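You operate a simulated robot arm through the tools that you are given. There is no shell and no other tool.

You are at the controls of a simulated robot arm. One attempt, no reset.

## Task
Strain the murky oil in test jar A into the medium measure.
Fine: through the strainer funnel; jar and funnel go back. Set down upright: what you pick out.
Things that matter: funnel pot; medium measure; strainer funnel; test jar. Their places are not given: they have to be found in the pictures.

It is judged by the outcome, as a careful person would: the job done as asked, and still so three seconds after it is handed in. It fails if anything else is knocked over, pushed out of place, dropped, spilled or broken.

## Robot
A 6-joint arm with a two-finger parallel gripper, fixed in place. Base frame: the origin is at the foot of the arm, x ahead of it, y to its left, z up. Readings come in m, degrees, newtons and seconds.
With the tool pointing down near the work surface it reaches from about 0.36 to 0.76 m from the base axis. Its first joint turns from -66.0 to 66.0 degrees. Payload 2.45 kg.
Tool frame: the origin (TCP) lies between the finger pads and is the grasp point; the fingertips stand 0.024 m ahead of it; z points along the fingers, y is the line along which they close. The gripper opens to 0.068 m. The fingers are 0.017 m wide and 0.01 m thick; the gripper's body (0.04 by 0.07 m) begins 0.041 m behind the TCP.
Orientation is that of the tool frame in the base frame, as [roll, pitch, yaw] about the fixed x, y, z axes, in that order (R = Rz(yaw) Ry(pitch) Rx(roll)). With the fingers straight down and closing along the base's y, the tool's x points along the base's -x, its y along +y and its z along -z.

## Interface
- The arm moves only by the tool play_rows. Its argument "series" is text: rows parted by semicolons, each of 7 numbers parted by spaces: the turn, a rotation vector about the base's x, y, z in units of 6 degrees (1.0 is 6 degrees), then the shift along the base's x, y, z in units of 40 mm (1.0 is 40 mm), then the opening in per cent of the stroke, from 0 (shut) to 100 (fully open). In form: wx wy wz tx ty tz grip; .... A call has 1 to 20 rows; each row shifts and turns the commanded pose from where the row before left it. A call with a number of a shift or a turn outside -1 to 1 is refused whole. A row lasts 0.2 s, in which the tool goes at most 0.05 m and 8.6 degrees; a call with a longer step from one row to the next is refused whole, and so is a gripper value outside its range. A pose out of reach is approached as far as the arm can. The call stops where the force on the tool passes 40 N (or 10 N more than at its start, if that is more) or the arm is blocked; 0.2 s more then pass. The fingers move at their own pace (about 0.108 m/s each) and stop on an object; they squeeze with about 32 N. The grip force told is the motor's: it shows also when the fingers shut on nothing. Time passes only in rows, and 0.2 s behind the last, so rows that do not move let the fingers close. The reply holds the time, the measured pose of the TCP, the force on the tool along the base axes, the opening and the grip force, in the units named above and with some noise, with the torque about the TCP (base axes, N m) and any sound that the robot's microphone picked up.
- Cameras (640 x 400 px; columns grow to the right, rows downward): "scene" is fixed at [0.1723, 0.4163, 1.4707]; the picture's right is [-0.71, -0.70, 0.00], its down [-0.35, 0.36, -0.86] and it looks along [0.61, -0.62, -0.50] (base axes); focal length 272 px, centre (320, 200). "wrist" rides on the gripper at [0.084, 0.011, -0.075] in the tool frame; the picture's right is [-0.13, 0.99, 0.00], its down [-0.60, -0.08, -0.79] and it looks along [-0.79, -0.10, 0.61] (tool axes); focal length 251 px, centre (320, 200).
- camera(camera): a new picture of that camera. No time passes.
- probe_pixels(camera, pixels): for up to 12 pixels [column, row] of the newest picture of that camera ("zoom" is the newest enlarged one), the place [x, y, z] in the base frame of the surface seen there, good to about 0.002 m. No time passes.
- zoom(camera, box): a new picture of the part [left, top, right, bottom] of that camera's present view, enlarged. No time passes.
- sign_off(): hands the job in; it is judged then, once.

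Open the gripper and draw the arm clear of the work before you hand the job in, unless the task says otherwise.

The tools are called after ">>>" as name(argument=value, ...) on one line, values as JSON. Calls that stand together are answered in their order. play_rows: Moves the arm, as the interface text tells. Its arguments: {"type":"object","properties":{"series":{"type":"string"}},"required":["series"]} The other tools are called the same way: camera (camera) takes a picture; probe_pixels (camera, pixels) gives the place of the surface under pixels of a picture; zoom (camera, box) takes an enlarged picture of a part of a camera's view; sign_off () hands the job in.

At the start:

```text
t: 0.0
ee_pos: [0.4723, 0.1726, 1.3456]
orientation: [-179.9, 0.0, 180.0]
force: [0.0, 0.3, -1.2]
wrist_torque: [0.04, -0.02, -0.01]
finger_gap: 0.0681
grip_force: 0.0
```

scene: 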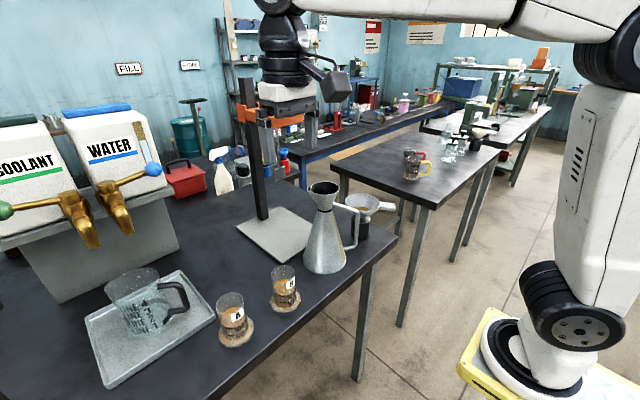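
wrist: 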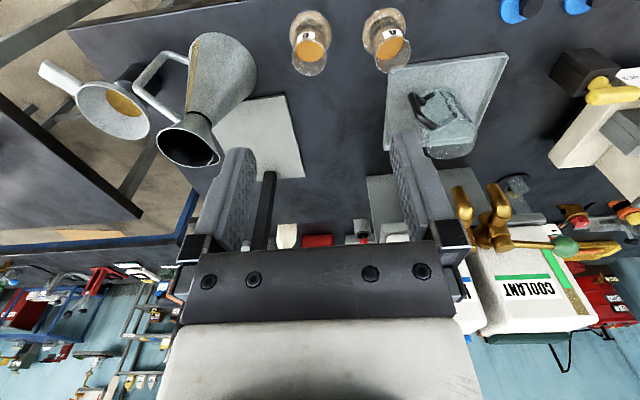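

The scene shows jars A (235,320) and B (284,290), the conical metal jug (325,235), and the funnel in a pot (365,210). I'll zoom in on these areas to identify things.

>>> zoom(camera="scene", box=[200, 160, 420, 360])

>>> zoom(camera="scene", box=[60, 240, 260, 400])

>>> zoom(camera="scene", box=[370, 80, 530, 200])

```text
2.00 times, centred on (310, 260) of scene
```

zoom: 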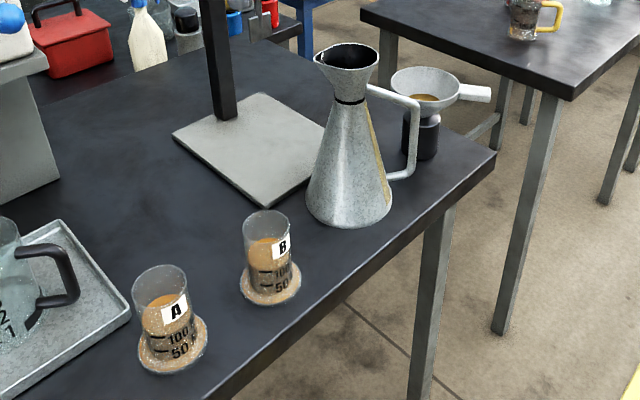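

```text
2.50 times, centred on (160, 320) of scene
```

zoom: 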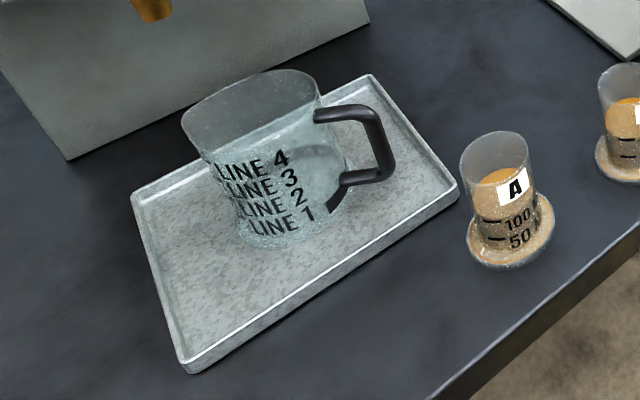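

```text
3.33 times, centred on (450, 140) of scene
```

zoom: 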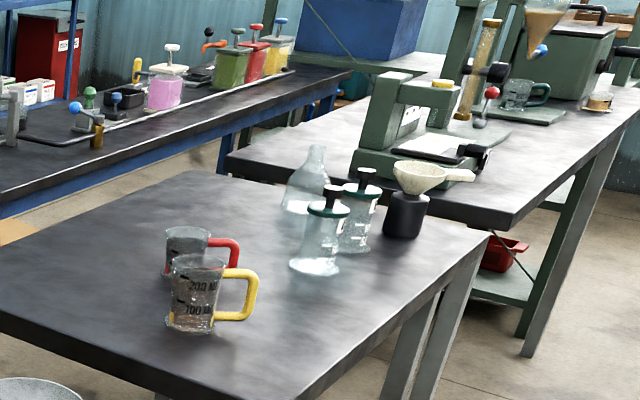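

I'll probe the scene pixels to find out where the bench, jars, jug, funnel, tray and the far bench lie in the base frame.

>>> camera(camera="scene")

>>> probe_pixels(camera="scene", pixels=[[235, 343], [284, 305], [325, 268], [365, 235], [365, 205], [387, 206], [150, 325], [419, 172], [530, 385], [360, 290], [470, 150], [340, 187]])

>>> camera(camera="wrist")

```text
taken
```

scene: 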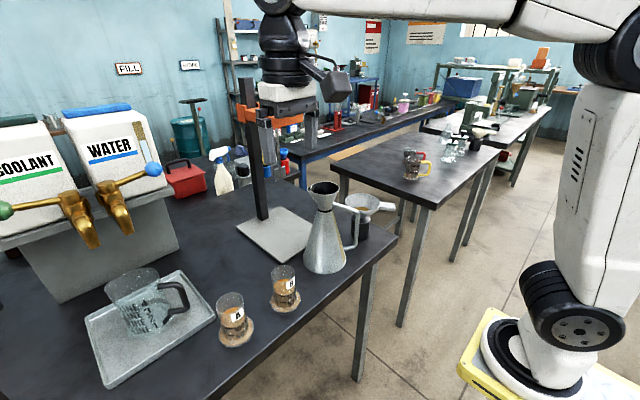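

```text
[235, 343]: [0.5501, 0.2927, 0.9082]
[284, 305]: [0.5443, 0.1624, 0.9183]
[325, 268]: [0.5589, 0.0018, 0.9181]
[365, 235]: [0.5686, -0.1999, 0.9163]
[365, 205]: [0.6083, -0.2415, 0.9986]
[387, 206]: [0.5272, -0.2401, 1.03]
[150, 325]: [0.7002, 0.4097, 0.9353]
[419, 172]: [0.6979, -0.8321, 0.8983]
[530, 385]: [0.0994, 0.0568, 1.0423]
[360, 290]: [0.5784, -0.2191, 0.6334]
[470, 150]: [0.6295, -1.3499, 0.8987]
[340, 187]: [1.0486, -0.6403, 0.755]
```

```text
taken
```

wrist: 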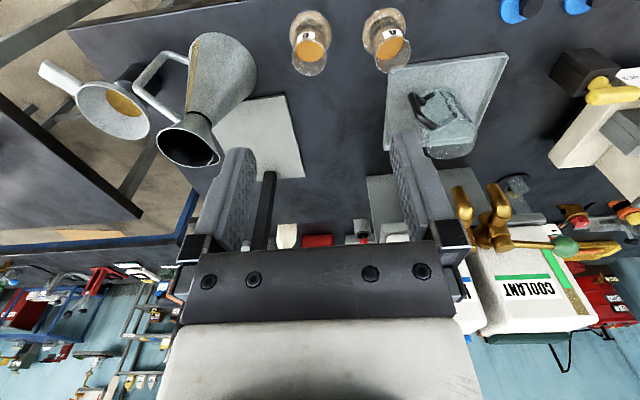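

Table top is at z≈0.90, the far bench is out of reach. I'll look closer at the wrist view for other measures (e.g. blue things at (515,10) and the area behind).

>>> zoom(camera="wrist", box=[280, 0, 640, 225])

>>> probe_pixels(camera="wrist", pixels=[[515, 10], [575, 5], [590, 75], [515, 185], [440, 110], [310, 45], [390, 40], [560, 240], [495, 200], [125, 100], [190, 150], [635, 130]])

>>> zoom(camera="wrist", box=[0, 0, 320, 200])

>>> zoom(camera="scene", box=[160, 130, 320, 230])

```text
1.78 times, centred on (460, 112) of wrist
```

zoom: 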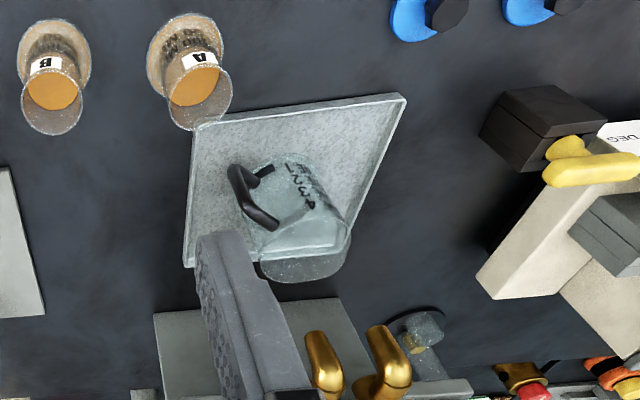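

```text
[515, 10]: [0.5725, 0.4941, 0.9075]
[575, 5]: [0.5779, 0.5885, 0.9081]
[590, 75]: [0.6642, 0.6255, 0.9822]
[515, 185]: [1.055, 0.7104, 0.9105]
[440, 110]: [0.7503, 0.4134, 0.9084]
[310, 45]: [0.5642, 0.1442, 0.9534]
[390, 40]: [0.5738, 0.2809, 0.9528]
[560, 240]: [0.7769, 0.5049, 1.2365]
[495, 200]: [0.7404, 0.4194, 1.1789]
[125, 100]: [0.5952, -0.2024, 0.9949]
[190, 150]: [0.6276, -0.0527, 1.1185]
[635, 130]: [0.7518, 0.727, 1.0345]
```

```text
2.00 times, centred on (160, 100) of wrist
```

zoom: 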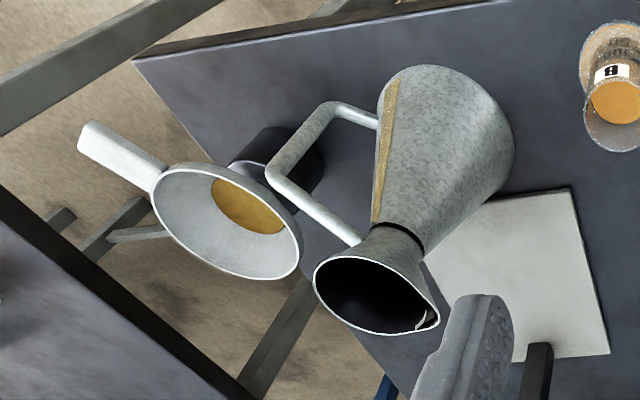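

```text
4.00 times, centred on (240, 180) of scene
```

zoom: 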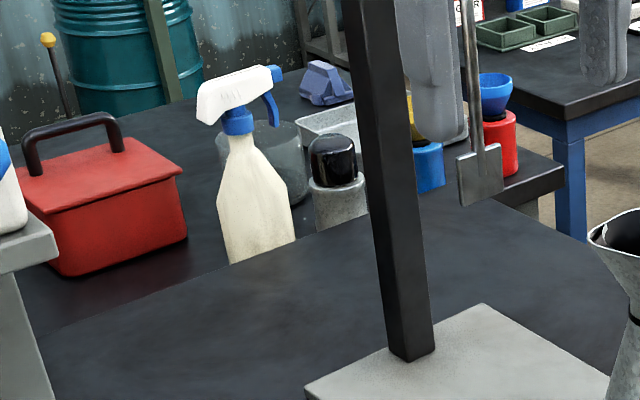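

Before moving, I check the stand's rod position and height (scene (245,85) to (262,215)) and things close to the gripper.

>>> probe_pixels(camera="scene", pixels=[[245, 82], [262, 210], [255, 150], [272, 130], [268, 160], [300, 215], [240, 222], [280, 262], [345, 210], [125, 150], [95, 240], [80, 215]])

>>> zoom(camera="scene", box=[220, 60, 360, 200])

```text
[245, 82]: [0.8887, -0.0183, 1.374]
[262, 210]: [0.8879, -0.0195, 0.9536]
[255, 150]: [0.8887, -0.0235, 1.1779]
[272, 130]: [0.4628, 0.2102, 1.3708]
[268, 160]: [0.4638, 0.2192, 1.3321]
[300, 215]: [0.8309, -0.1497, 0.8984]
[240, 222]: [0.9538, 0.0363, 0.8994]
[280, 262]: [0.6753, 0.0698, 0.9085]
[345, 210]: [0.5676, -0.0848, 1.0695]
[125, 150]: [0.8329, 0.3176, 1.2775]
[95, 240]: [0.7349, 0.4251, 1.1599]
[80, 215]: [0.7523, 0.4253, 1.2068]
```

```text
2.86 times, centred on (290, 130) of scene
```

zoom: 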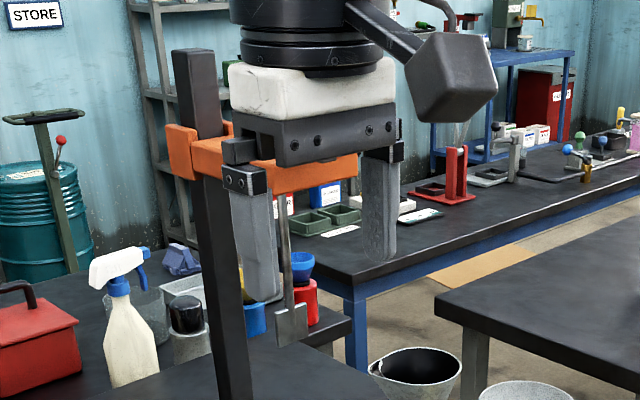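

The rod is at (0.89,-0.02) with an orange arm — far from my path for now. I yaw the tool in place by +48° to look toward the +y part of the bench.

>>> play_rows(series="0 0 1 0 0 0 100;0 0 1 0 0 0 100;0 0 1 0 0 0 100;0 0 1 0 0 0 100;0 0 1 0 0 0 100;0 0 1 0 0 0 100;0 0 1 0 0 0 100;0 0 1 0 0 0 100")

>>> camera(camera="wrist")

```text
t: 1.8
ee_pos: [0.4727, 0.1715, 1.3473]
orientation: [180.0, 0.0, -131.8]
force: [1.2, 0.1, 0.4]
wrist_torque: [-0.02, 0.03, 0.01]
finger_gap: 0.0678
grip_force: 0.0
```

```text
taken
```

wrist: 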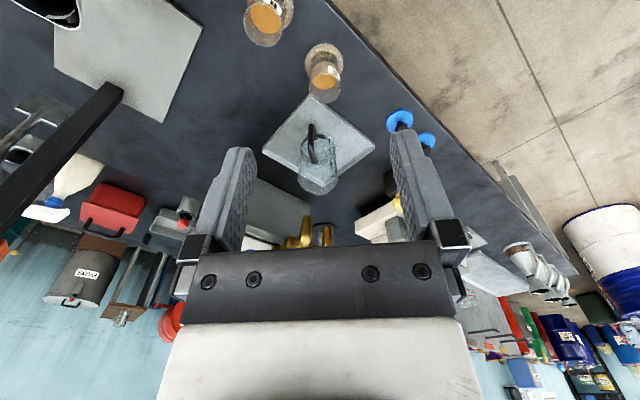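

There is a row of metal jugs around (540,280); I zoom and probe them.

>>> zoom(camera="wrist", box=[440, 140, 640, 320])

>>> probe_pixels(camera="wrist", pixels=[[525, 260], [545, 280], [562, 288], [570, 300], [400, 120], [427, 140], [490, 275], [460, 195]])

```text
2.22 times, centred on (540, 230) of wrist
```

zoom: 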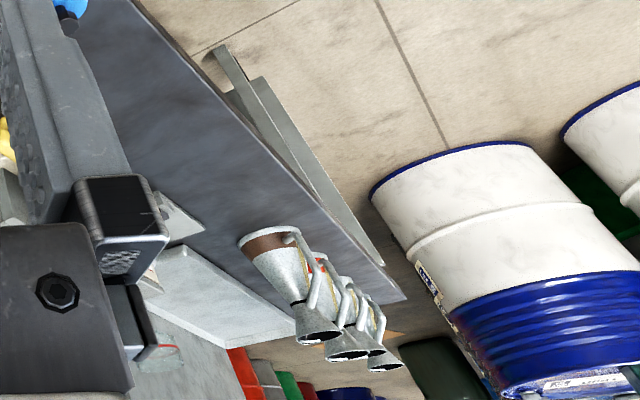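

```text
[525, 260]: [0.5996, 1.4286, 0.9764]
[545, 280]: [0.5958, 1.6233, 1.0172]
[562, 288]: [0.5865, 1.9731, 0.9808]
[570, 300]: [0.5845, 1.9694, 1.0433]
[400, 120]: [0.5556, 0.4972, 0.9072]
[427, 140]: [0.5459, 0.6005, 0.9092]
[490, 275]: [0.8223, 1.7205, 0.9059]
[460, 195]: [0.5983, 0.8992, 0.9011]
```

Those jugs (y>1.4) are out of reach, so the conical measure on this bench is the target. I rotate back and move over to -y to view the funnel, pot and measure closer.

>>> play_rows(series="0 0 -1 0 -0.5 0 100;0 0 -1 0 -0.5 0 100;0 0 -1 0 -0.5 0 100;0 0 -1 0 -0.5 0 100;0 0 -1 0 -0.5 0 100;0 0 -1 0 -0.5 0 100;0 0 -1 0 -0.5 0 100;0 0 -1 0 -0.5 0 100;0 0 0 -0.5 -0.5 0 100;0 0 0 -0.5 -0.5 0 100")

>>> camera(camera="wrist")

>>> camera(camera="scene")

```text
t: 4.0
ee_pos: [0.4349, -0.0282, 1.347]
orientation: [-180.0, 0.1, 179.9]
force: [-0.2, -1.5, 0.6]
wrist_torque: [0.0, 0.03, -0.02]
finger_gap: 0.068
grip_force: 0.1
```

```text
taken
```

wrist: 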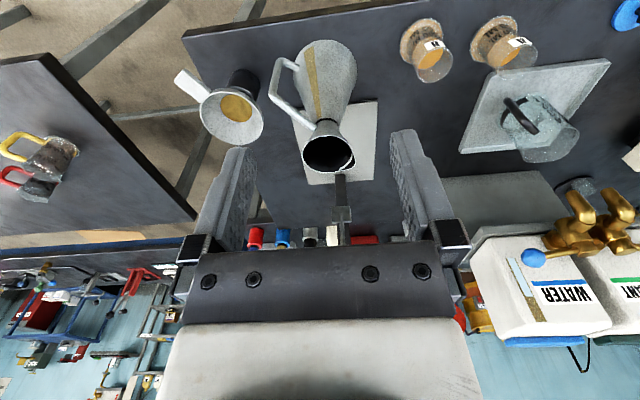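

```text
taken
```

scene: 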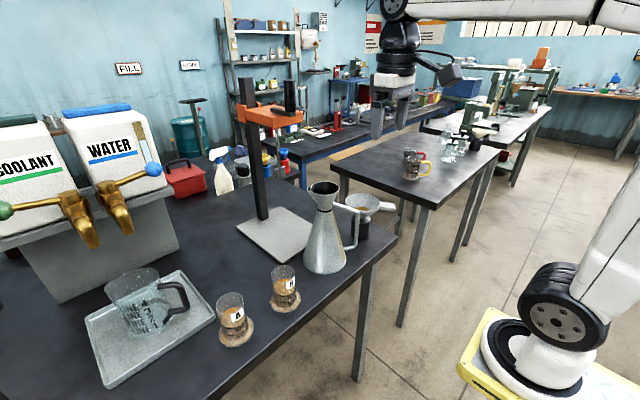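

Measure and funnel are both in view near (325,110) and (232,110) in the wrist view. I zoom in and probe the rims.

>>> zoom(camera="wrist", box=[160, 30, 380, 190])

>>> zoom(camera="scene", box=[290, 170, 410, 280])

```text
2.50 times, centred on (270, 110) of wrist
```

zoom: 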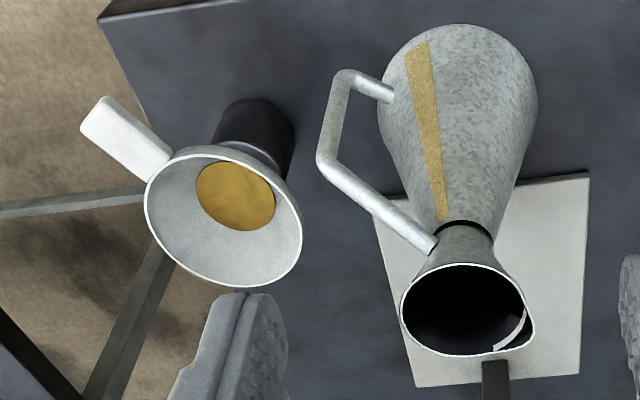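

```text
3.64 times, centred on (350, 225) of scene
```

zoom: 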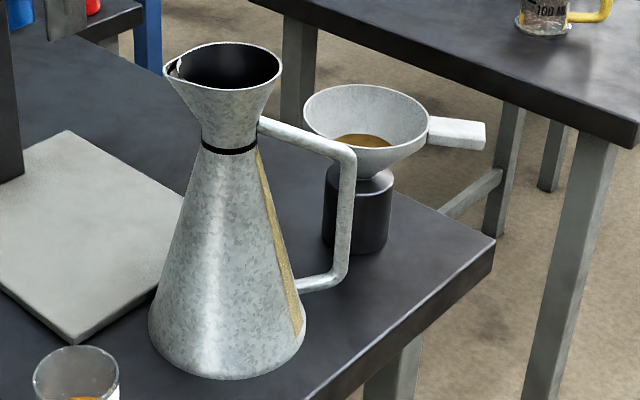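

I probe the funnel rim, handle, pot and measure mouth on the enlarged scene picture.

>>> probe_pixels(camera="zoom", pixels=[[306, 107], [425, 132], [360, 150], [372, 86], [440, 128], [480, 134], [460, 122], [460, 143], [358, 185], [340, 235], [365, 252], [375, 185]])

>>> probe_pixels(camera="zoom", pixels=[[166, 68], [281, 68], [235, 89], [225, 44], [240, 60], [230, 150], [230, 375], [155, 330], [305, 330], [270, 128], [347, 170], [335, 275]])

>>> probe_pixels(camera="wrist", pixels=[[232, 82], [220, 137], [240, 145], [262, 125], [205, 100], [198, 80], [185, 85], [180, 78], [345, 165], [302, 145], [325, 137], [235, 105]])

```text
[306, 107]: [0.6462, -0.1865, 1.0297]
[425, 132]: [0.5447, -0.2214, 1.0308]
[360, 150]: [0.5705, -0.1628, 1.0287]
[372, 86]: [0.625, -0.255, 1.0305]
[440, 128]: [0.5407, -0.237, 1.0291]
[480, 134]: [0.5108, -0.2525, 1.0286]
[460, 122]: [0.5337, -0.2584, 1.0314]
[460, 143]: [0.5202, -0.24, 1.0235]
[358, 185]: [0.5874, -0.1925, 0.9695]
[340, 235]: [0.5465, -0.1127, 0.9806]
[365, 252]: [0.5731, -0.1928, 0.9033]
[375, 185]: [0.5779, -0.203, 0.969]
```

```text
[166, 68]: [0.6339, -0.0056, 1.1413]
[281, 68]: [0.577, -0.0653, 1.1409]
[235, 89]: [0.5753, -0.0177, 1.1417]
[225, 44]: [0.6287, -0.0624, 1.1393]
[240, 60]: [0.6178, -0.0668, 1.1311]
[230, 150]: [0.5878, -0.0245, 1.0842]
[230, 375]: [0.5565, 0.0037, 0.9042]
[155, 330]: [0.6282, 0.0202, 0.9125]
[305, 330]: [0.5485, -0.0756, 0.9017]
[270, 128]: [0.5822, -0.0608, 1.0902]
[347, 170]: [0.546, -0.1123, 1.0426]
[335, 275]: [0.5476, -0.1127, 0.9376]
```

```text
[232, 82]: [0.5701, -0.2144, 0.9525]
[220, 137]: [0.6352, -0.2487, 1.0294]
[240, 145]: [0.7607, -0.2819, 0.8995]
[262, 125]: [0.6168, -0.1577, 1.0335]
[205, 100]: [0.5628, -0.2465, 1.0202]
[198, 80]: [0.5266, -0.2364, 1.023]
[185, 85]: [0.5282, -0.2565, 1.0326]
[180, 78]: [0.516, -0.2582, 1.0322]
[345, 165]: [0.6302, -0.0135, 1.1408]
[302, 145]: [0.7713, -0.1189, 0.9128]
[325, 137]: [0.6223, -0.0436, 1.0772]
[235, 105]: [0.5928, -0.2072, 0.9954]
```

Funnel rim centre ≈(0.598,-0.209), r≈0.054, z 1.03, handle pointing about 207°; measure mouth centre ≈(0.602,-0.041), r≈0.035, z 1.141. I zoom on the funnel handle to refine its direction and thickness.

>>> zoom(camera="wrist", box=[165, 55, 275, 155])

>>> zoom(camera="scene", box=[340, 180, 400, 250])

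```text
4.00 times, centred on (220, 105) of wrist
```

zoom: 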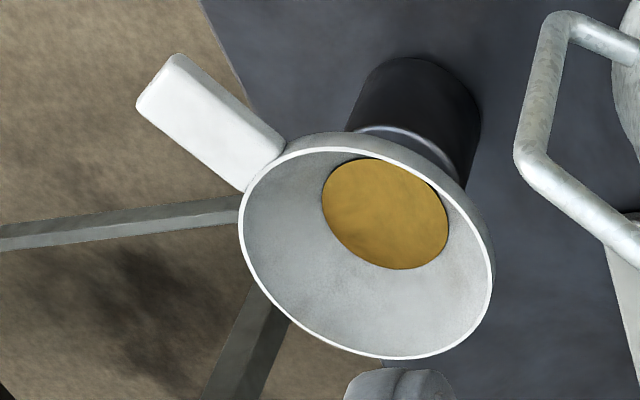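

```text
5.71 times, centred on (370, 215) of scene
```

zoom: 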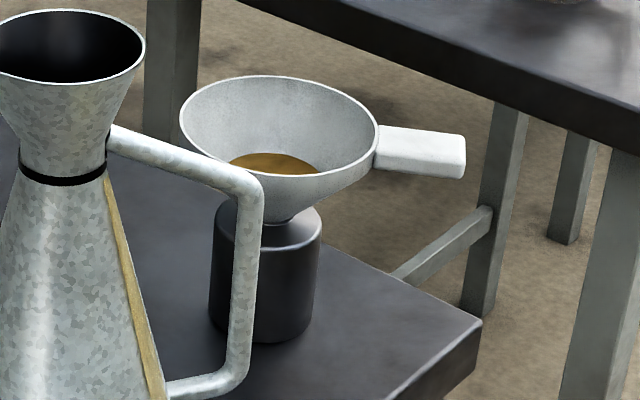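

I probe the handle's top and side, plus pot edges and bowl/mesh, on this enlarged picture.

>>> probe_pixels(camera="zoom", pixels=[[388, 130], [384, 152], [384, 164], [456, 139], [455, 158], [455, 174], [420, 140], [466, 150], [285, 220], [290, 245], [215, 215], [318, 225]])

>>> probe_pixels(camera="zoom", pixels=[[270, 342], [212, 310], [312, 300], [380, 124], [378, 170], [268, 165], [240, 160], [310, 165], [266, 190], [290, 213], [320, 190], [325, 210]])

```text
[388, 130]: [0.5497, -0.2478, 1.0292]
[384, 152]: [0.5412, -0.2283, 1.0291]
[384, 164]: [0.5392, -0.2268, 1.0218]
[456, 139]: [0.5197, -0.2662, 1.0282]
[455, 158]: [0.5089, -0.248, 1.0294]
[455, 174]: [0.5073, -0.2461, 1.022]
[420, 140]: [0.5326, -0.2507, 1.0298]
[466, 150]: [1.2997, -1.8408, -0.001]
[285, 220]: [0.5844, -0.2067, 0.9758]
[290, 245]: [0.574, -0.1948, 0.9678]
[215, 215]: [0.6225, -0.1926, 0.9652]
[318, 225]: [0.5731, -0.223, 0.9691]
```

```text
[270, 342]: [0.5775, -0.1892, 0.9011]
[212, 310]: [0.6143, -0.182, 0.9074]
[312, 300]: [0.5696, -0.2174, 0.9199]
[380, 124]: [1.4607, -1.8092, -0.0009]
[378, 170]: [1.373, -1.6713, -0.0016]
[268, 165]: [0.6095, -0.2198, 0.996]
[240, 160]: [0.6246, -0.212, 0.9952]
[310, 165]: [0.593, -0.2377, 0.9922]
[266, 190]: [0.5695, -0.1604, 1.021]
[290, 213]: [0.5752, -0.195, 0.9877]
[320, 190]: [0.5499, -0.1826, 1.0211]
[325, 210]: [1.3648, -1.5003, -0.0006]
```

Handle: direction ≈210.5°, 23 mm wide, top z 1.029. Now I look closely at jar A from the scene and the wrist cameras.

>>> zoom(camera="scene", box=[205, 255, 305, 355])

>>> zoom(camera="wrist", box=[390, 0, 560, 100])

```text
4.00 times, centred on (255, 305) of scene
```

zoom: 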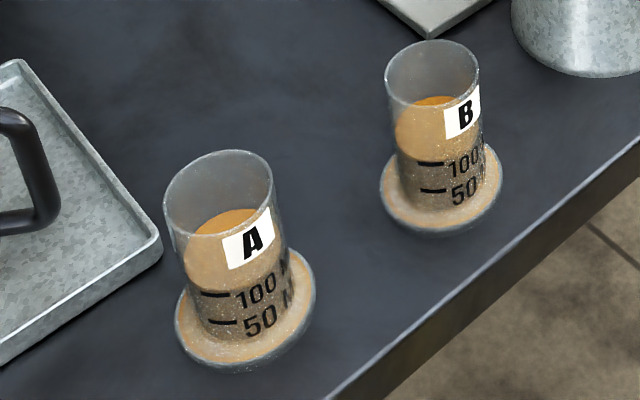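

```text
3.76 times, centred on (475, 50) of wrist
```

zoom: 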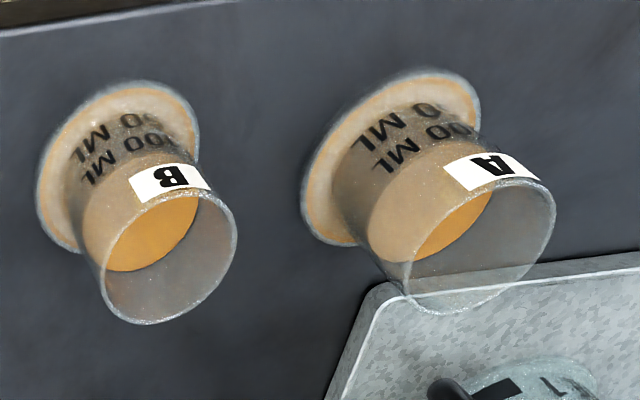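

I probe jar A's foot, label, rim and wall on the enlarged wrist picture.

>>> probe_pixels(camera="zoom", pixels=[[308, 200], [470, 95], [380, 100], [325, 240], [388, 262], [550, 195], [430, 312], [548, 245], [490, 172], [450, 230], [470, 290], [365, 200]])

>>> probe_pixels(camera="scene", pixels=[[233, 293], [247, 316], [219, 315], [247, 295], [245, 302], [268, 310], [226, 346], [250, 340], [283, 335], [264, 320], [200, 318], [230, 310]])

```text
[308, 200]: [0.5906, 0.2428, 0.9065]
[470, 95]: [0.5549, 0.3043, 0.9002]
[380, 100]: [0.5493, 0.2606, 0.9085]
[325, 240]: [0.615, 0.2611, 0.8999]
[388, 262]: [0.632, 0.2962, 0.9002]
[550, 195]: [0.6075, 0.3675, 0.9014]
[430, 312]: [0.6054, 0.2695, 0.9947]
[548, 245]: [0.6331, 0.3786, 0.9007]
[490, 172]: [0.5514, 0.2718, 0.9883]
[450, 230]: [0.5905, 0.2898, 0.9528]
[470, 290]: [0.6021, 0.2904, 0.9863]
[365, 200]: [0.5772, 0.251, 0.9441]
```

```text
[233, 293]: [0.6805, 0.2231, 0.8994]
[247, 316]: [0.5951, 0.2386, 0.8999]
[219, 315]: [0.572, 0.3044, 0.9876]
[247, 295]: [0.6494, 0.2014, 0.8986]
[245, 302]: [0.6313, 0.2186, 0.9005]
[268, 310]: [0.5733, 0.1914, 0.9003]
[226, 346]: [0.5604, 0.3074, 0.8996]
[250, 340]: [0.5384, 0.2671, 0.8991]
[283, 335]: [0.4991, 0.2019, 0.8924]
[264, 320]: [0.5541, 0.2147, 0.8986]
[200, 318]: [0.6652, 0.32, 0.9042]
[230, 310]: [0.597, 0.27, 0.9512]
```

Jar A: centre ≈(0.578,0.277), r≈0.028, rim z≈0.998, standing on a wide foot. First the funnel: I move above its handle at (0.536,-0.2455) with the fingers turned by 30.5° and stop higher to check.

>>> play_rows(series="0 0 0.847 0.42 -0.906 -0.3 100;0 0 0.847 0.42 -0.906 -0.3 100;0 0 0.847 0.42 -0.906 -0.3 100;0 0 0.847 0.42 -0.906 -0.3 100;0 0 0.847 0.42 -0.906 -0.3 100;0 0 0.847 0.42 -0.906 -0.3 100;0 0 0 0 0 -0.8 100;0 0 0 0 0 -0.8 100;0 0 0 0 0 -0.8 100;0 0 0 0 0 0 100")

>>> camera(camera="wrist")

>>> zoom(camera="scene", box=[300, 100, 460, 240])

```text
t: 6.2
ee_pos: [0.5337, -0.2447, 1.1771]
orientation: [-180.0, -0.1, -149.5]
force: [0.2, 0.6, 0.5]
wrist_torque: [-0.01, 0.0, 0.02]
finger_gap: 0.0682
grip_force: 0.0
```

```text
taken
```

wrist: 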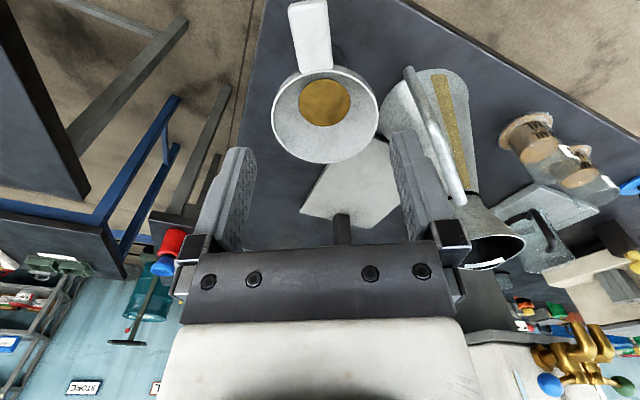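

```text
2.86 times, centred on (380, 170) of scene
```

zoom: 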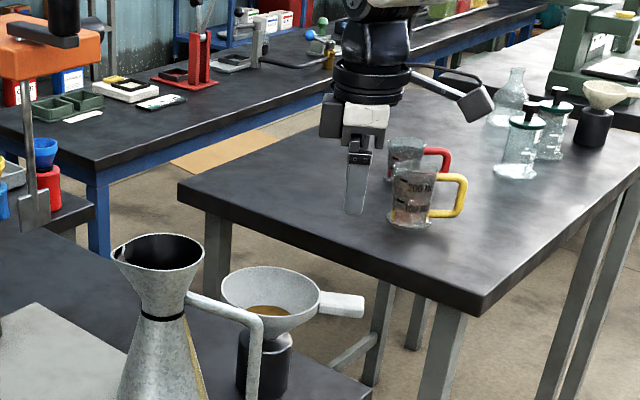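

The handle appears at (310,35) in the wrist view, nearly vertical in the picture. I probe its edges and the rim for a refined grasp pose.

>>> zoom(camera="wrist", box=[250, 0, 410, 170])

>>> probe_pixels(camera="wrist", pixels=[[291, 10], [324, 8], [299, 66], [331, 64], [292, 35], [330, 35], [273, 110], [377, 115], [328, 162], [310, 30], [295, 70], [325, 100]])

```text
2.35 times, centred on (330, 85) of wrist
```

zoom: 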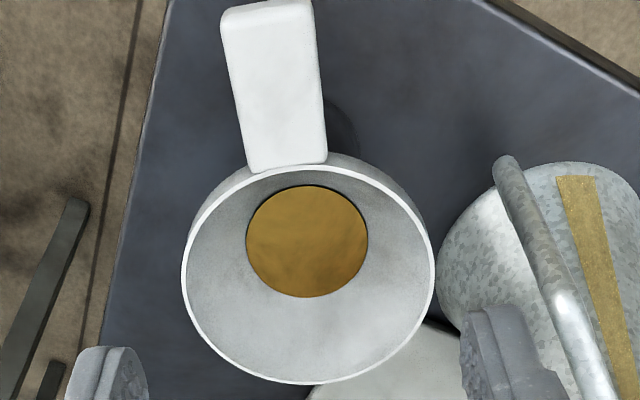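

```text
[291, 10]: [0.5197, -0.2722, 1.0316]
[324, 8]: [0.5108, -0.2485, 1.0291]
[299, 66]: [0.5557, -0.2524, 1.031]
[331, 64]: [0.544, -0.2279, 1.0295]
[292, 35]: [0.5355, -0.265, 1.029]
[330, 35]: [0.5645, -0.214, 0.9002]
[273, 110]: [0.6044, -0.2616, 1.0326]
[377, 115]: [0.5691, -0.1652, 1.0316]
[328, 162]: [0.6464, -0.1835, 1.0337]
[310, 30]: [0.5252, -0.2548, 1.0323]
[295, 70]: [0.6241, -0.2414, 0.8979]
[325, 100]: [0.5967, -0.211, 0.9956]
```

The handle's centreline passes (0.537,-0.2477) at 30.3°. I descend to z 1.023 around it and close.

>>> play_rows(series="0 0 0 0.0975 -0.0725 -0.8 100;0 0 0 0 0 -0.8 100;0 0 0 0 0 -0.8 100;0 0 0 0 0 -0.7 100;0 0 0 0 0 -0.4 100;0 0 0 0 0 -0.365 100;0 0 0 0 0 0 100;0 0 0 0 0 0 0;0 0 0 0 0 0 0;0 0 0 0 0 0 0;0 0 0 0 0 0 0")

>>> zoom(camera="scene", box=[310, 140, 430, 250])

>>> camera(camera="wrist")

```text
t: 8.6
ee_pos: [0.5351, -0.2478, 1.0241]
orientation: [-179.9, 0.0, -149.5]
force: [-0.2, 0.0, -0.4]
wrist_torque: [-0.05, 0.06, 0.0]
finger_gap: 0.0293
grip_force: 31.7
```

```text
3.64 times, centred on (370, 195) of scene
```

zoom: 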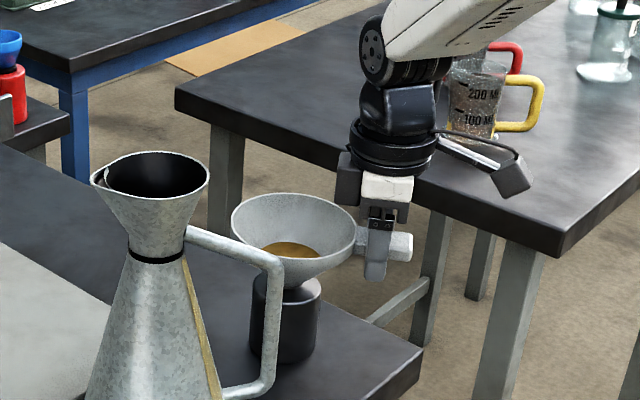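

```text
taken
```

wrist: 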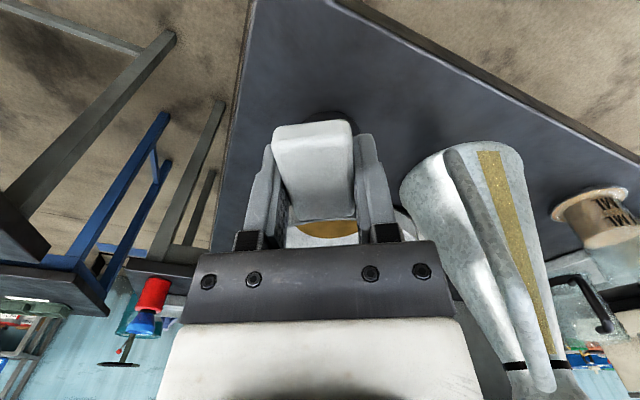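

Gripped the handle (gap 29 mm). I lift slowly straight up and check that it holds and that the spout clears the pot.

>>> play_rows(series="0 0 0 0 0 0.25 0;0 0 0 0 0 0.5 0;0 0 0 0 0 0.6 0;0 0 0 0 0 0.6 0;0 0 0 0 0 0.6 0;0 0 0 0 0 0.6 0;0 0 0 0 0 0.6 0;0 0 0 0 0 0.6 0;0 0 0 0 0 0.6 0;0 0 0 0 0 0.05 0")

>>> zoom(camera="scene", box=[290, 100, 430, 250])

>>> camera(camera="wrist")

```text
t: 10.8
ee_pos: [0.538, -0.249, 1.2242]
orientation: [179.9, -0.1, -149.5]
force: [0.1, -0.5, -1.5]
wrist_torque: [0.03, 0.02, 0.01]
finger_gap: 0.0
grip_force: 23.5
```

```text
2.67 times, centred on (360, 175) of scene
```

zoom: 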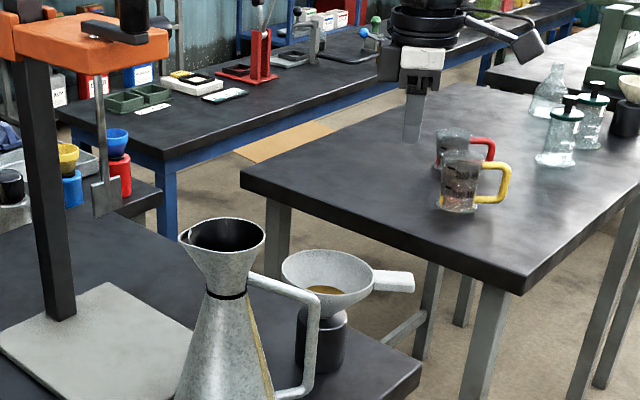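

```text
taken
```

wrist: 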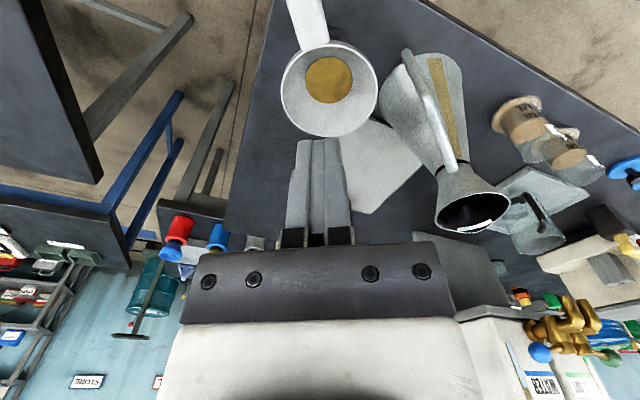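

The funnel slipped out of the grip and still sits in the pot. I check whether it moved, and look closer at the handle's shape.

>>> zoom(camera="wrist", box=[260, 0, 400, 150])

>>> probe_pixels(camera="wrist", pixels=[[290, 10], [322, 8], [301, 44], [327, 38], [283, 95], [377, 90], [335, 136], [345, 42], [328, 78], [310, 25]])

>>> zoom(camera="scene", box=[345, 185, 400, 245])

```text
2.67 times, centred on (330, 75) of wrist
```

zoom: 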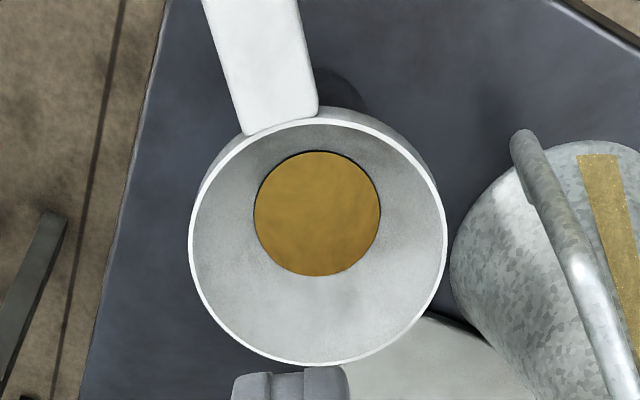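

```text
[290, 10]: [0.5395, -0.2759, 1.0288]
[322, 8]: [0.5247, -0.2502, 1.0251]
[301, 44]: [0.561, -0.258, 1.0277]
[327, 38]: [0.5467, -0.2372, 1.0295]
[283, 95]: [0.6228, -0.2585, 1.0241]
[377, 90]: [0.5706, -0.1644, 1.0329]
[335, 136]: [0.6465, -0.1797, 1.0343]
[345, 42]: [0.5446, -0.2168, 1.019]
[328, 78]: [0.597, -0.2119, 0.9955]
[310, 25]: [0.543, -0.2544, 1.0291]
```

```text
6.67 times, centred on (372, 215) of scene
```

zoom: 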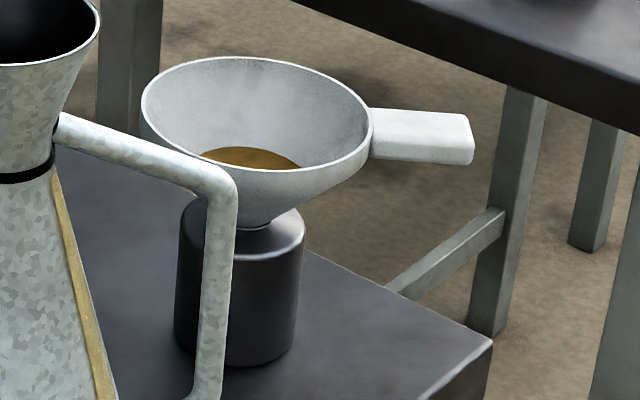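

The funnel slipped (lateral pinch gives little torque resistance). I'll instead grasp the handle end-on, with the tool horizontal and the fingers above and below it; first I turn the tool to horizontal with heading ~30°, at a safe height.

>>> play_rows(series="0 0 0 -0.925 -0.8 0.3 100;0.5856 -0.9946 0 0 0 0.3 100;0.5856 -0.9946 0 0 0 0.3 100;0.5856 -0.9946 0 0 0 0 100;0.5856 -0.9946 0 0 0 0 100;0.5856 -0.9946 0 0 0 0 100;0.5856 -0.9946 0 0 0 0 100;0.5856 -0.9946 0 0 0 0 100;0.5856 -0.9946 0 0 0 0 100;0.5856 -0.9946 0 0 0 0 100;0.5856 -0.9946 0 0 0 0 100;0.5856 -0.9946 0 0 0 0 100;0.5856 -0.9946 0 0 0 0 100;0.5856 -0.9946 0 0 0 0 100")

>>> camera(camera="scene")

```text
refused: row 1 steps farther than a row can; nothing moved
```

```text
taken
```

scene: 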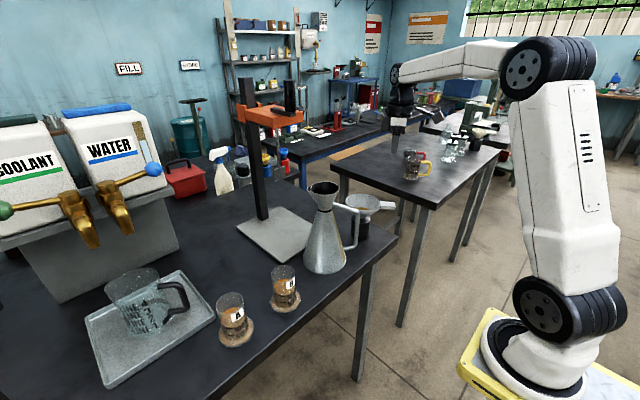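

The first row was slightly over the step limit; I split it in two.

>>> play_rows(series="0 0 0 -0.46 -0.4 0.3 100;0 0 0 -0.46 -0.4 0.3 100;0.5856 -0.9946 0 0 0 0.3 100;0.5856 -0.9946 0 0 0 0 100;0.5856 -0.9946 0 0 0 0 100;0.5856 -0.9946 0 0 0 0 100;0.5856 -0.9946 0 0 0 0 100;0.5856 -0.9946 0 0 0 0 100;0.5856 -0.9946 0 0 0 0 100;0.5856 -0.9946 0 0 0 0 100;0.5856 -0.9946 0 0 0 0 100;0.5856 -0.9946 0 0 0 0 100;0.5856 -0.9946 0 0 0 0 100;0.5856 -0.9946 0 0 0 0 100;0.5856 -0.9946 0 0 0 0 100")

>>> camera(camera="scene")

>>> camera(camera="wrist")

```text
t: 14.0
ee_pos: [0.4999, -0.2795, 1.2604]
orientation: [-34.7, 89.8, -4.3]
force: [-0.3, 0.3, 0.8]
wrist_torque: [-0.02, -0.02, 0.02]
finger_gap: 0.068
grip_force: 0.0
```

```text
taken
```

scene: 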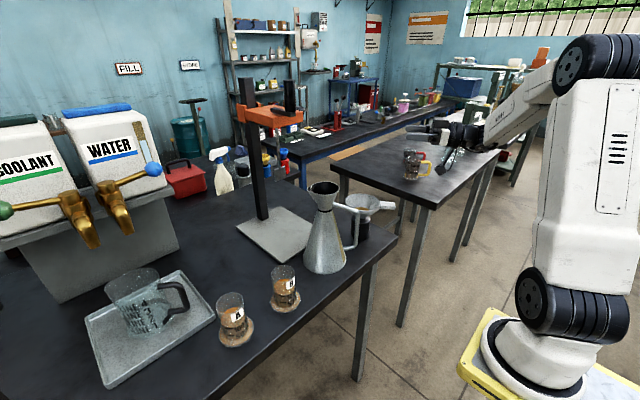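

```text
taken
```

wrist: 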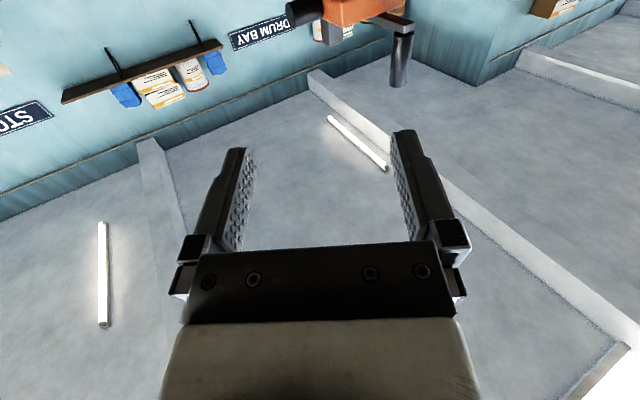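

Horizontal achieved. Now I roll the tool by +90° about its heading so the fingers close vertically.

>>> play_rows(series="0.9946 0.5856 0 0 0 0 100;0.9946 0.5856 0 0 0 0 100;0.9946 0.5856 0 0 0 0 100;0.9946 0.5856 0 0 0 0 100;0.9946 0.5856 0 0 0 0 100;0.9946 0.5856 0 0 0 0 100;0.9946 0.5856 0 0 0 0 100;0.9946 0.5856 0 0 0 0 100;0.9946 0.5856 0 0 0 0 100;0.9946 0.5856 0 0 0 0 100;0.9946 0.5856 0 0 0 0 100;0.9946 0.5856 0 0 0 0 100;0.9946 0.5856 0 0 0 0 100;0 0 0 0 0 0 100")

>>> camera(camera="scene")

>>> zoom(camera="scene", box=[330, 170, 420, 240])

>>> camera(camera="wrist")

```text
t: 17.0
ee_pos: [0.4986, -0.2799, 1.2585]
orientation: [89.9, -0.1, 120.4]
force: [-1.1, 0.1, 0.3]
wrist_torque: [-0.03, -0.03, 0.01]
finger_gap: 0.0682
grip_force: 0.1
```

```text
taken
```

scene: 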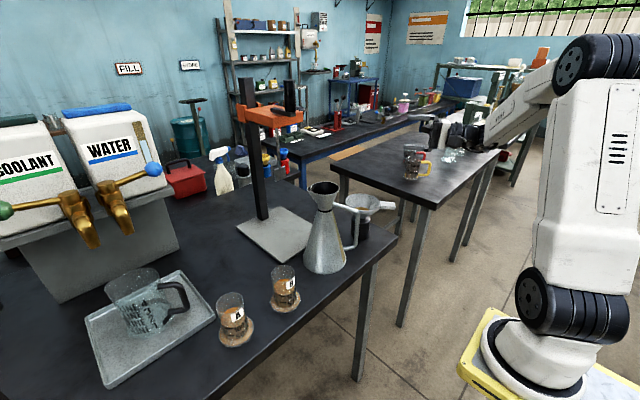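

```text
5.71 times, centred on (375, 205) of scene
```

zoom: 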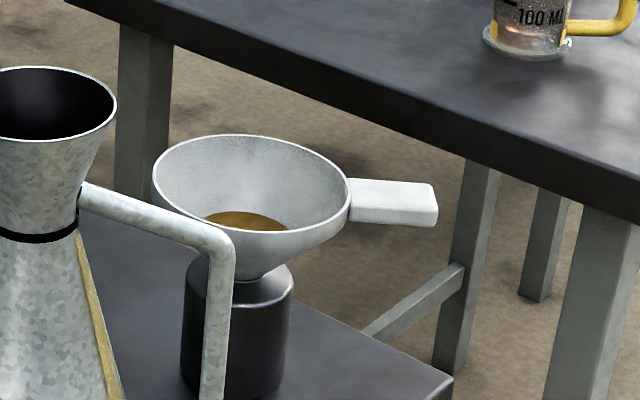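

```text
taken
```

wrist: 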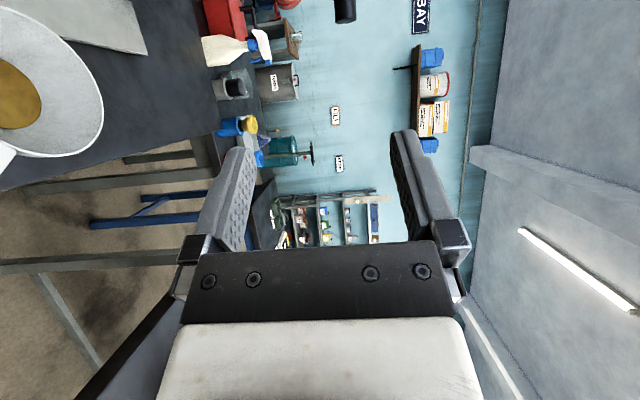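

I probe the handle's present corners on the enlarged scene picture to get its exact direction and height.

>>> probe_pixels(camera="zoom", pixels=[[360, 183], [428, 188], [355, 204], [430, 208], [395, 196], [358, 217], [428, 222], [350, 180], [160, 170], [250, 135], [270, 231], [346, 215]])

>>> probe_pixels(camera="wrist", pixels=[[102, 110], [60, 155], [20, 90], [5, 160], [40, 15]])

```text
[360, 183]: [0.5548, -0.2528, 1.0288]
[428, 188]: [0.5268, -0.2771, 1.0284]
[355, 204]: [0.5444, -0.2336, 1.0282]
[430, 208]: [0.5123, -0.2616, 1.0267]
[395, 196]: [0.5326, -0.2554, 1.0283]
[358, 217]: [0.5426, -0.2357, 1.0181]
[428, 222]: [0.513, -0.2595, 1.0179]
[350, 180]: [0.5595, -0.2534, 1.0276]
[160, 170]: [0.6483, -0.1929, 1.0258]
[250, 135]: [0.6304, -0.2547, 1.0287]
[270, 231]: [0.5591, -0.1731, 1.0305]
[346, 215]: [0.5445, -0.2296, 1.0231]
```

```text
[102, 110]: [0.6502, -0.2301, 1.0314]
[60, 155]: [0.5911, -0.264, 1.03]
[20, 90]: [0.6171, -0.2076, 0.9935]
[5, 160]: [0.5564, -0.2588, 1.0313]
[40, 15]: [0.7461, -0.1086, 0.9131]
```

The handle now points 218.5° (it turned ~9° during the slip); its middle is at (0.5346,-0.2563), z≈1.022. I yaw +8° and lower to the pre-grasp point at its end, (0.472,-0.306,1.022).

>>> play_rows(series="0 0 0.667 -0.35 -0.325 0 100;0 0 0.667 -0.35 -0.325 0 100;0 0 0 0 0 -0.99 100;0 0 0 0 0 -0.99 100;0 0 0 0 0 -0.99 100;0 0 0 0 0 -0.99 100;0 0 0 0 0 -0.99 100;0 0 0 0 0 -0.99 100;0 0 0 0 0 0 100")

>>> camera(camera="wrist")

>>> zoom(camera="scene", box=[330, 160, 460, 250])

```text
t: 19.0
ee_pos: [0.4715, -0.309, 1.0217]
orientation: [90.1, 0.0, 128.4]
force: [-0.5, -1.1, 0.1]
wrist_torque: [-0.01, 0.01, 0.01]
finger_gap: 0.068
grip_force: 0.0
```

```text
taken
```

wrist: 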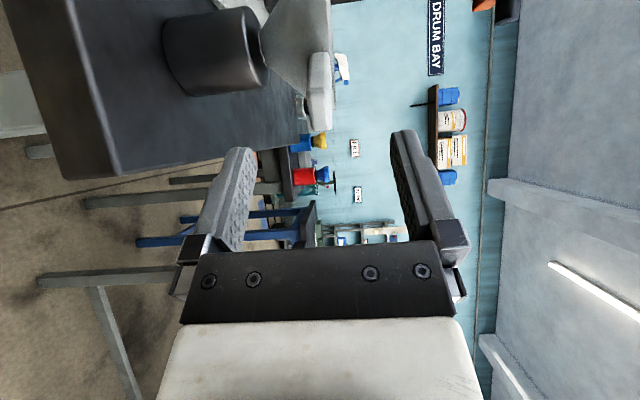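

```text
4.44 times, centred on (395, 205) of scene
```

zoom: 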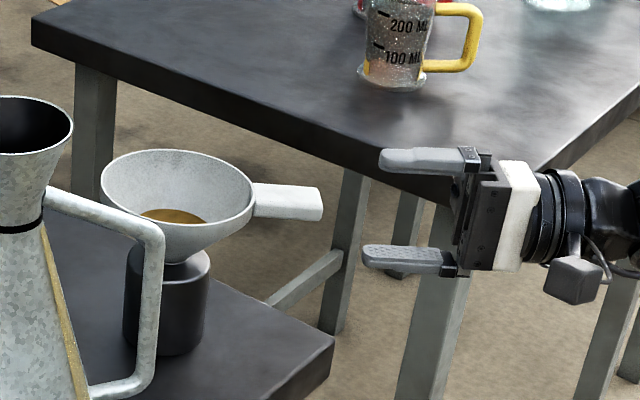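

The handle end is at (320,80) in the wrist view, midway between the fingers. I probe it to check height before moving in.

>>> zoom(camera="wrist", box=[240, 0, 400, 160])

>>> probe_pixels(camera="wrist", pixels=[[311, 60], [331, 60], [311, 100], [331, 100], [320, 80], [320, 125], [315, 120], [325, 120], [303, 60], [303, 100]])

```text
2.50 times, centred on (320, 80) of wrist
```

zoom: 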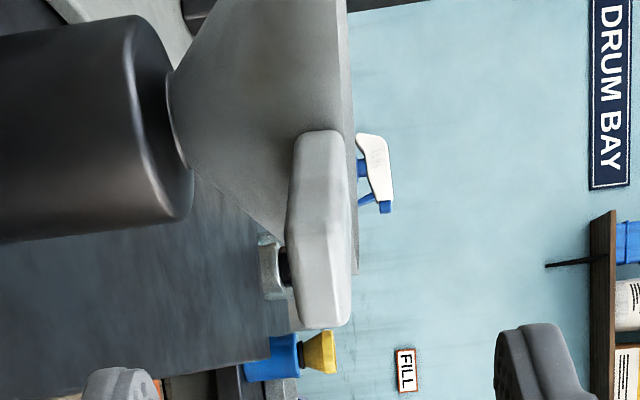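

```text
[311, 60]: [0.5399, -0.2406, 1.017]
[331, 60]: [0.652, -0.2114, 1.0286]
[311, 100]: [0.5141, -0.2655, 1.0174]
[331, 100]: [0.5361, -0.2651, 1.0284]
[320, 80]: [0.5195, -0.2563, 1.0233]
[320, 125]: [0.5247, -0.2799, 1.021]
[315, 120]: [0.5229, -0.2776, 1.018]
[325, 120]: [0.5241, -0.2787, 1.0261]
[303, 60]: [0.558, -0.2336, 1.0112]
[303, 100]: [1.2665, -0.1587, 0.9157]
```

Handle end centre is ≈(0.5187,-0.2722,1.0225). I move in along the handle to (0.533,-0.260) and close above/below it.

>>> play_rows(series="0 0 0 0.38 0.2856 0.025 100;0 0 0 0.38 0.2856 0 100;0 0 0 0.38 0.2856 0 100;0 0 0 0.38 0.2856 0 100;0 0 0 0 0 0 100;0 0 0 0 0 0 50;0 0 0 0 0 0 30;0 0 0 0 0 0 0;0 0 0 0 0 0 0;0 0 0 0 0 0 0;0 0 0 0 0 0 0")

>>> camera(camera="wrist")

>>> zoom(camera="scene", box=[330, 160, 460, 250])

```text
t: 21.4
ee_pos: [0.5345, -0.2603, 1.024]
orientation: [90.0, 0.0, 128.3]
force: [2.7, 1.1, 1.3]
wrist_torque: [0.14, -0.16, -0.02]
finger_gap: 0.0138
grip_force: 32.2
```

```text
taken
```

wrist: 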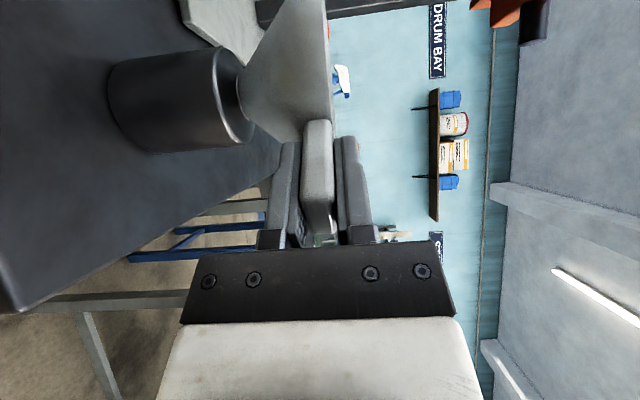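

```text
4.44 times, centred on (395, 205) of scene
```

zoom: 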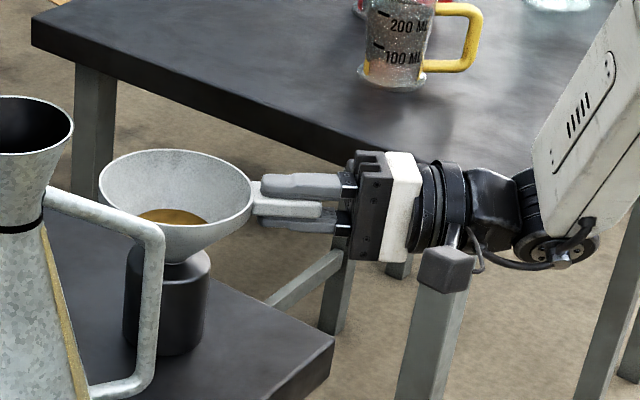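

The fingers hold the handle top and bottom (gap 13.8 mm). I lift 4 cm slowly and check.

>>> play_rows(series="0 0 0 0 0 0.1 0;0 0 0 0 0 0.2 0;0 0 0 0 0 0.2 0;0 0 0 0 0 0.25 0;0 0 0 0 0 0.25 0;0 0 0 0 0 0 0")

>>> zoom(camera="scene", box=[330, 160, 460, 250])

>>> camera(camera="wrist")

```text
t: 22.8
ee_pos: [0.533, -0.2614, 1.0635]
orientation: [90.0, 0.0, 128.4]
force: [1.0, 0.1, -0.9]
wrist_torque: [-0.04, 0.03, 0.01]
finger_gap: 0.0134
grip_force: 31.9
```

```text
4.44 times, centred on (395, 205) of scene
```

zoom: 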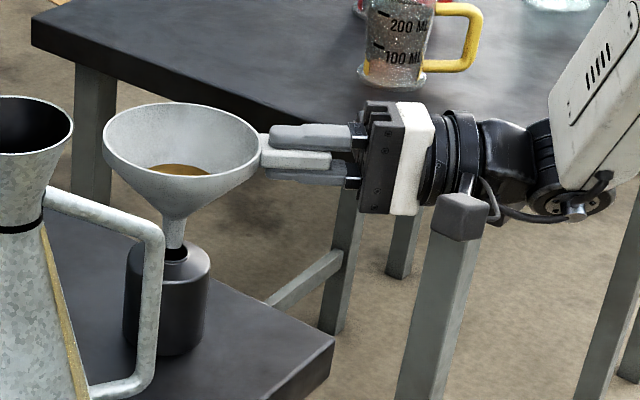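

```text
taken
```

wrist: 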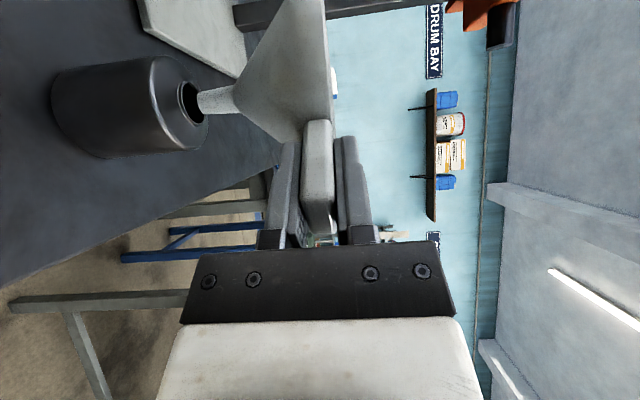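

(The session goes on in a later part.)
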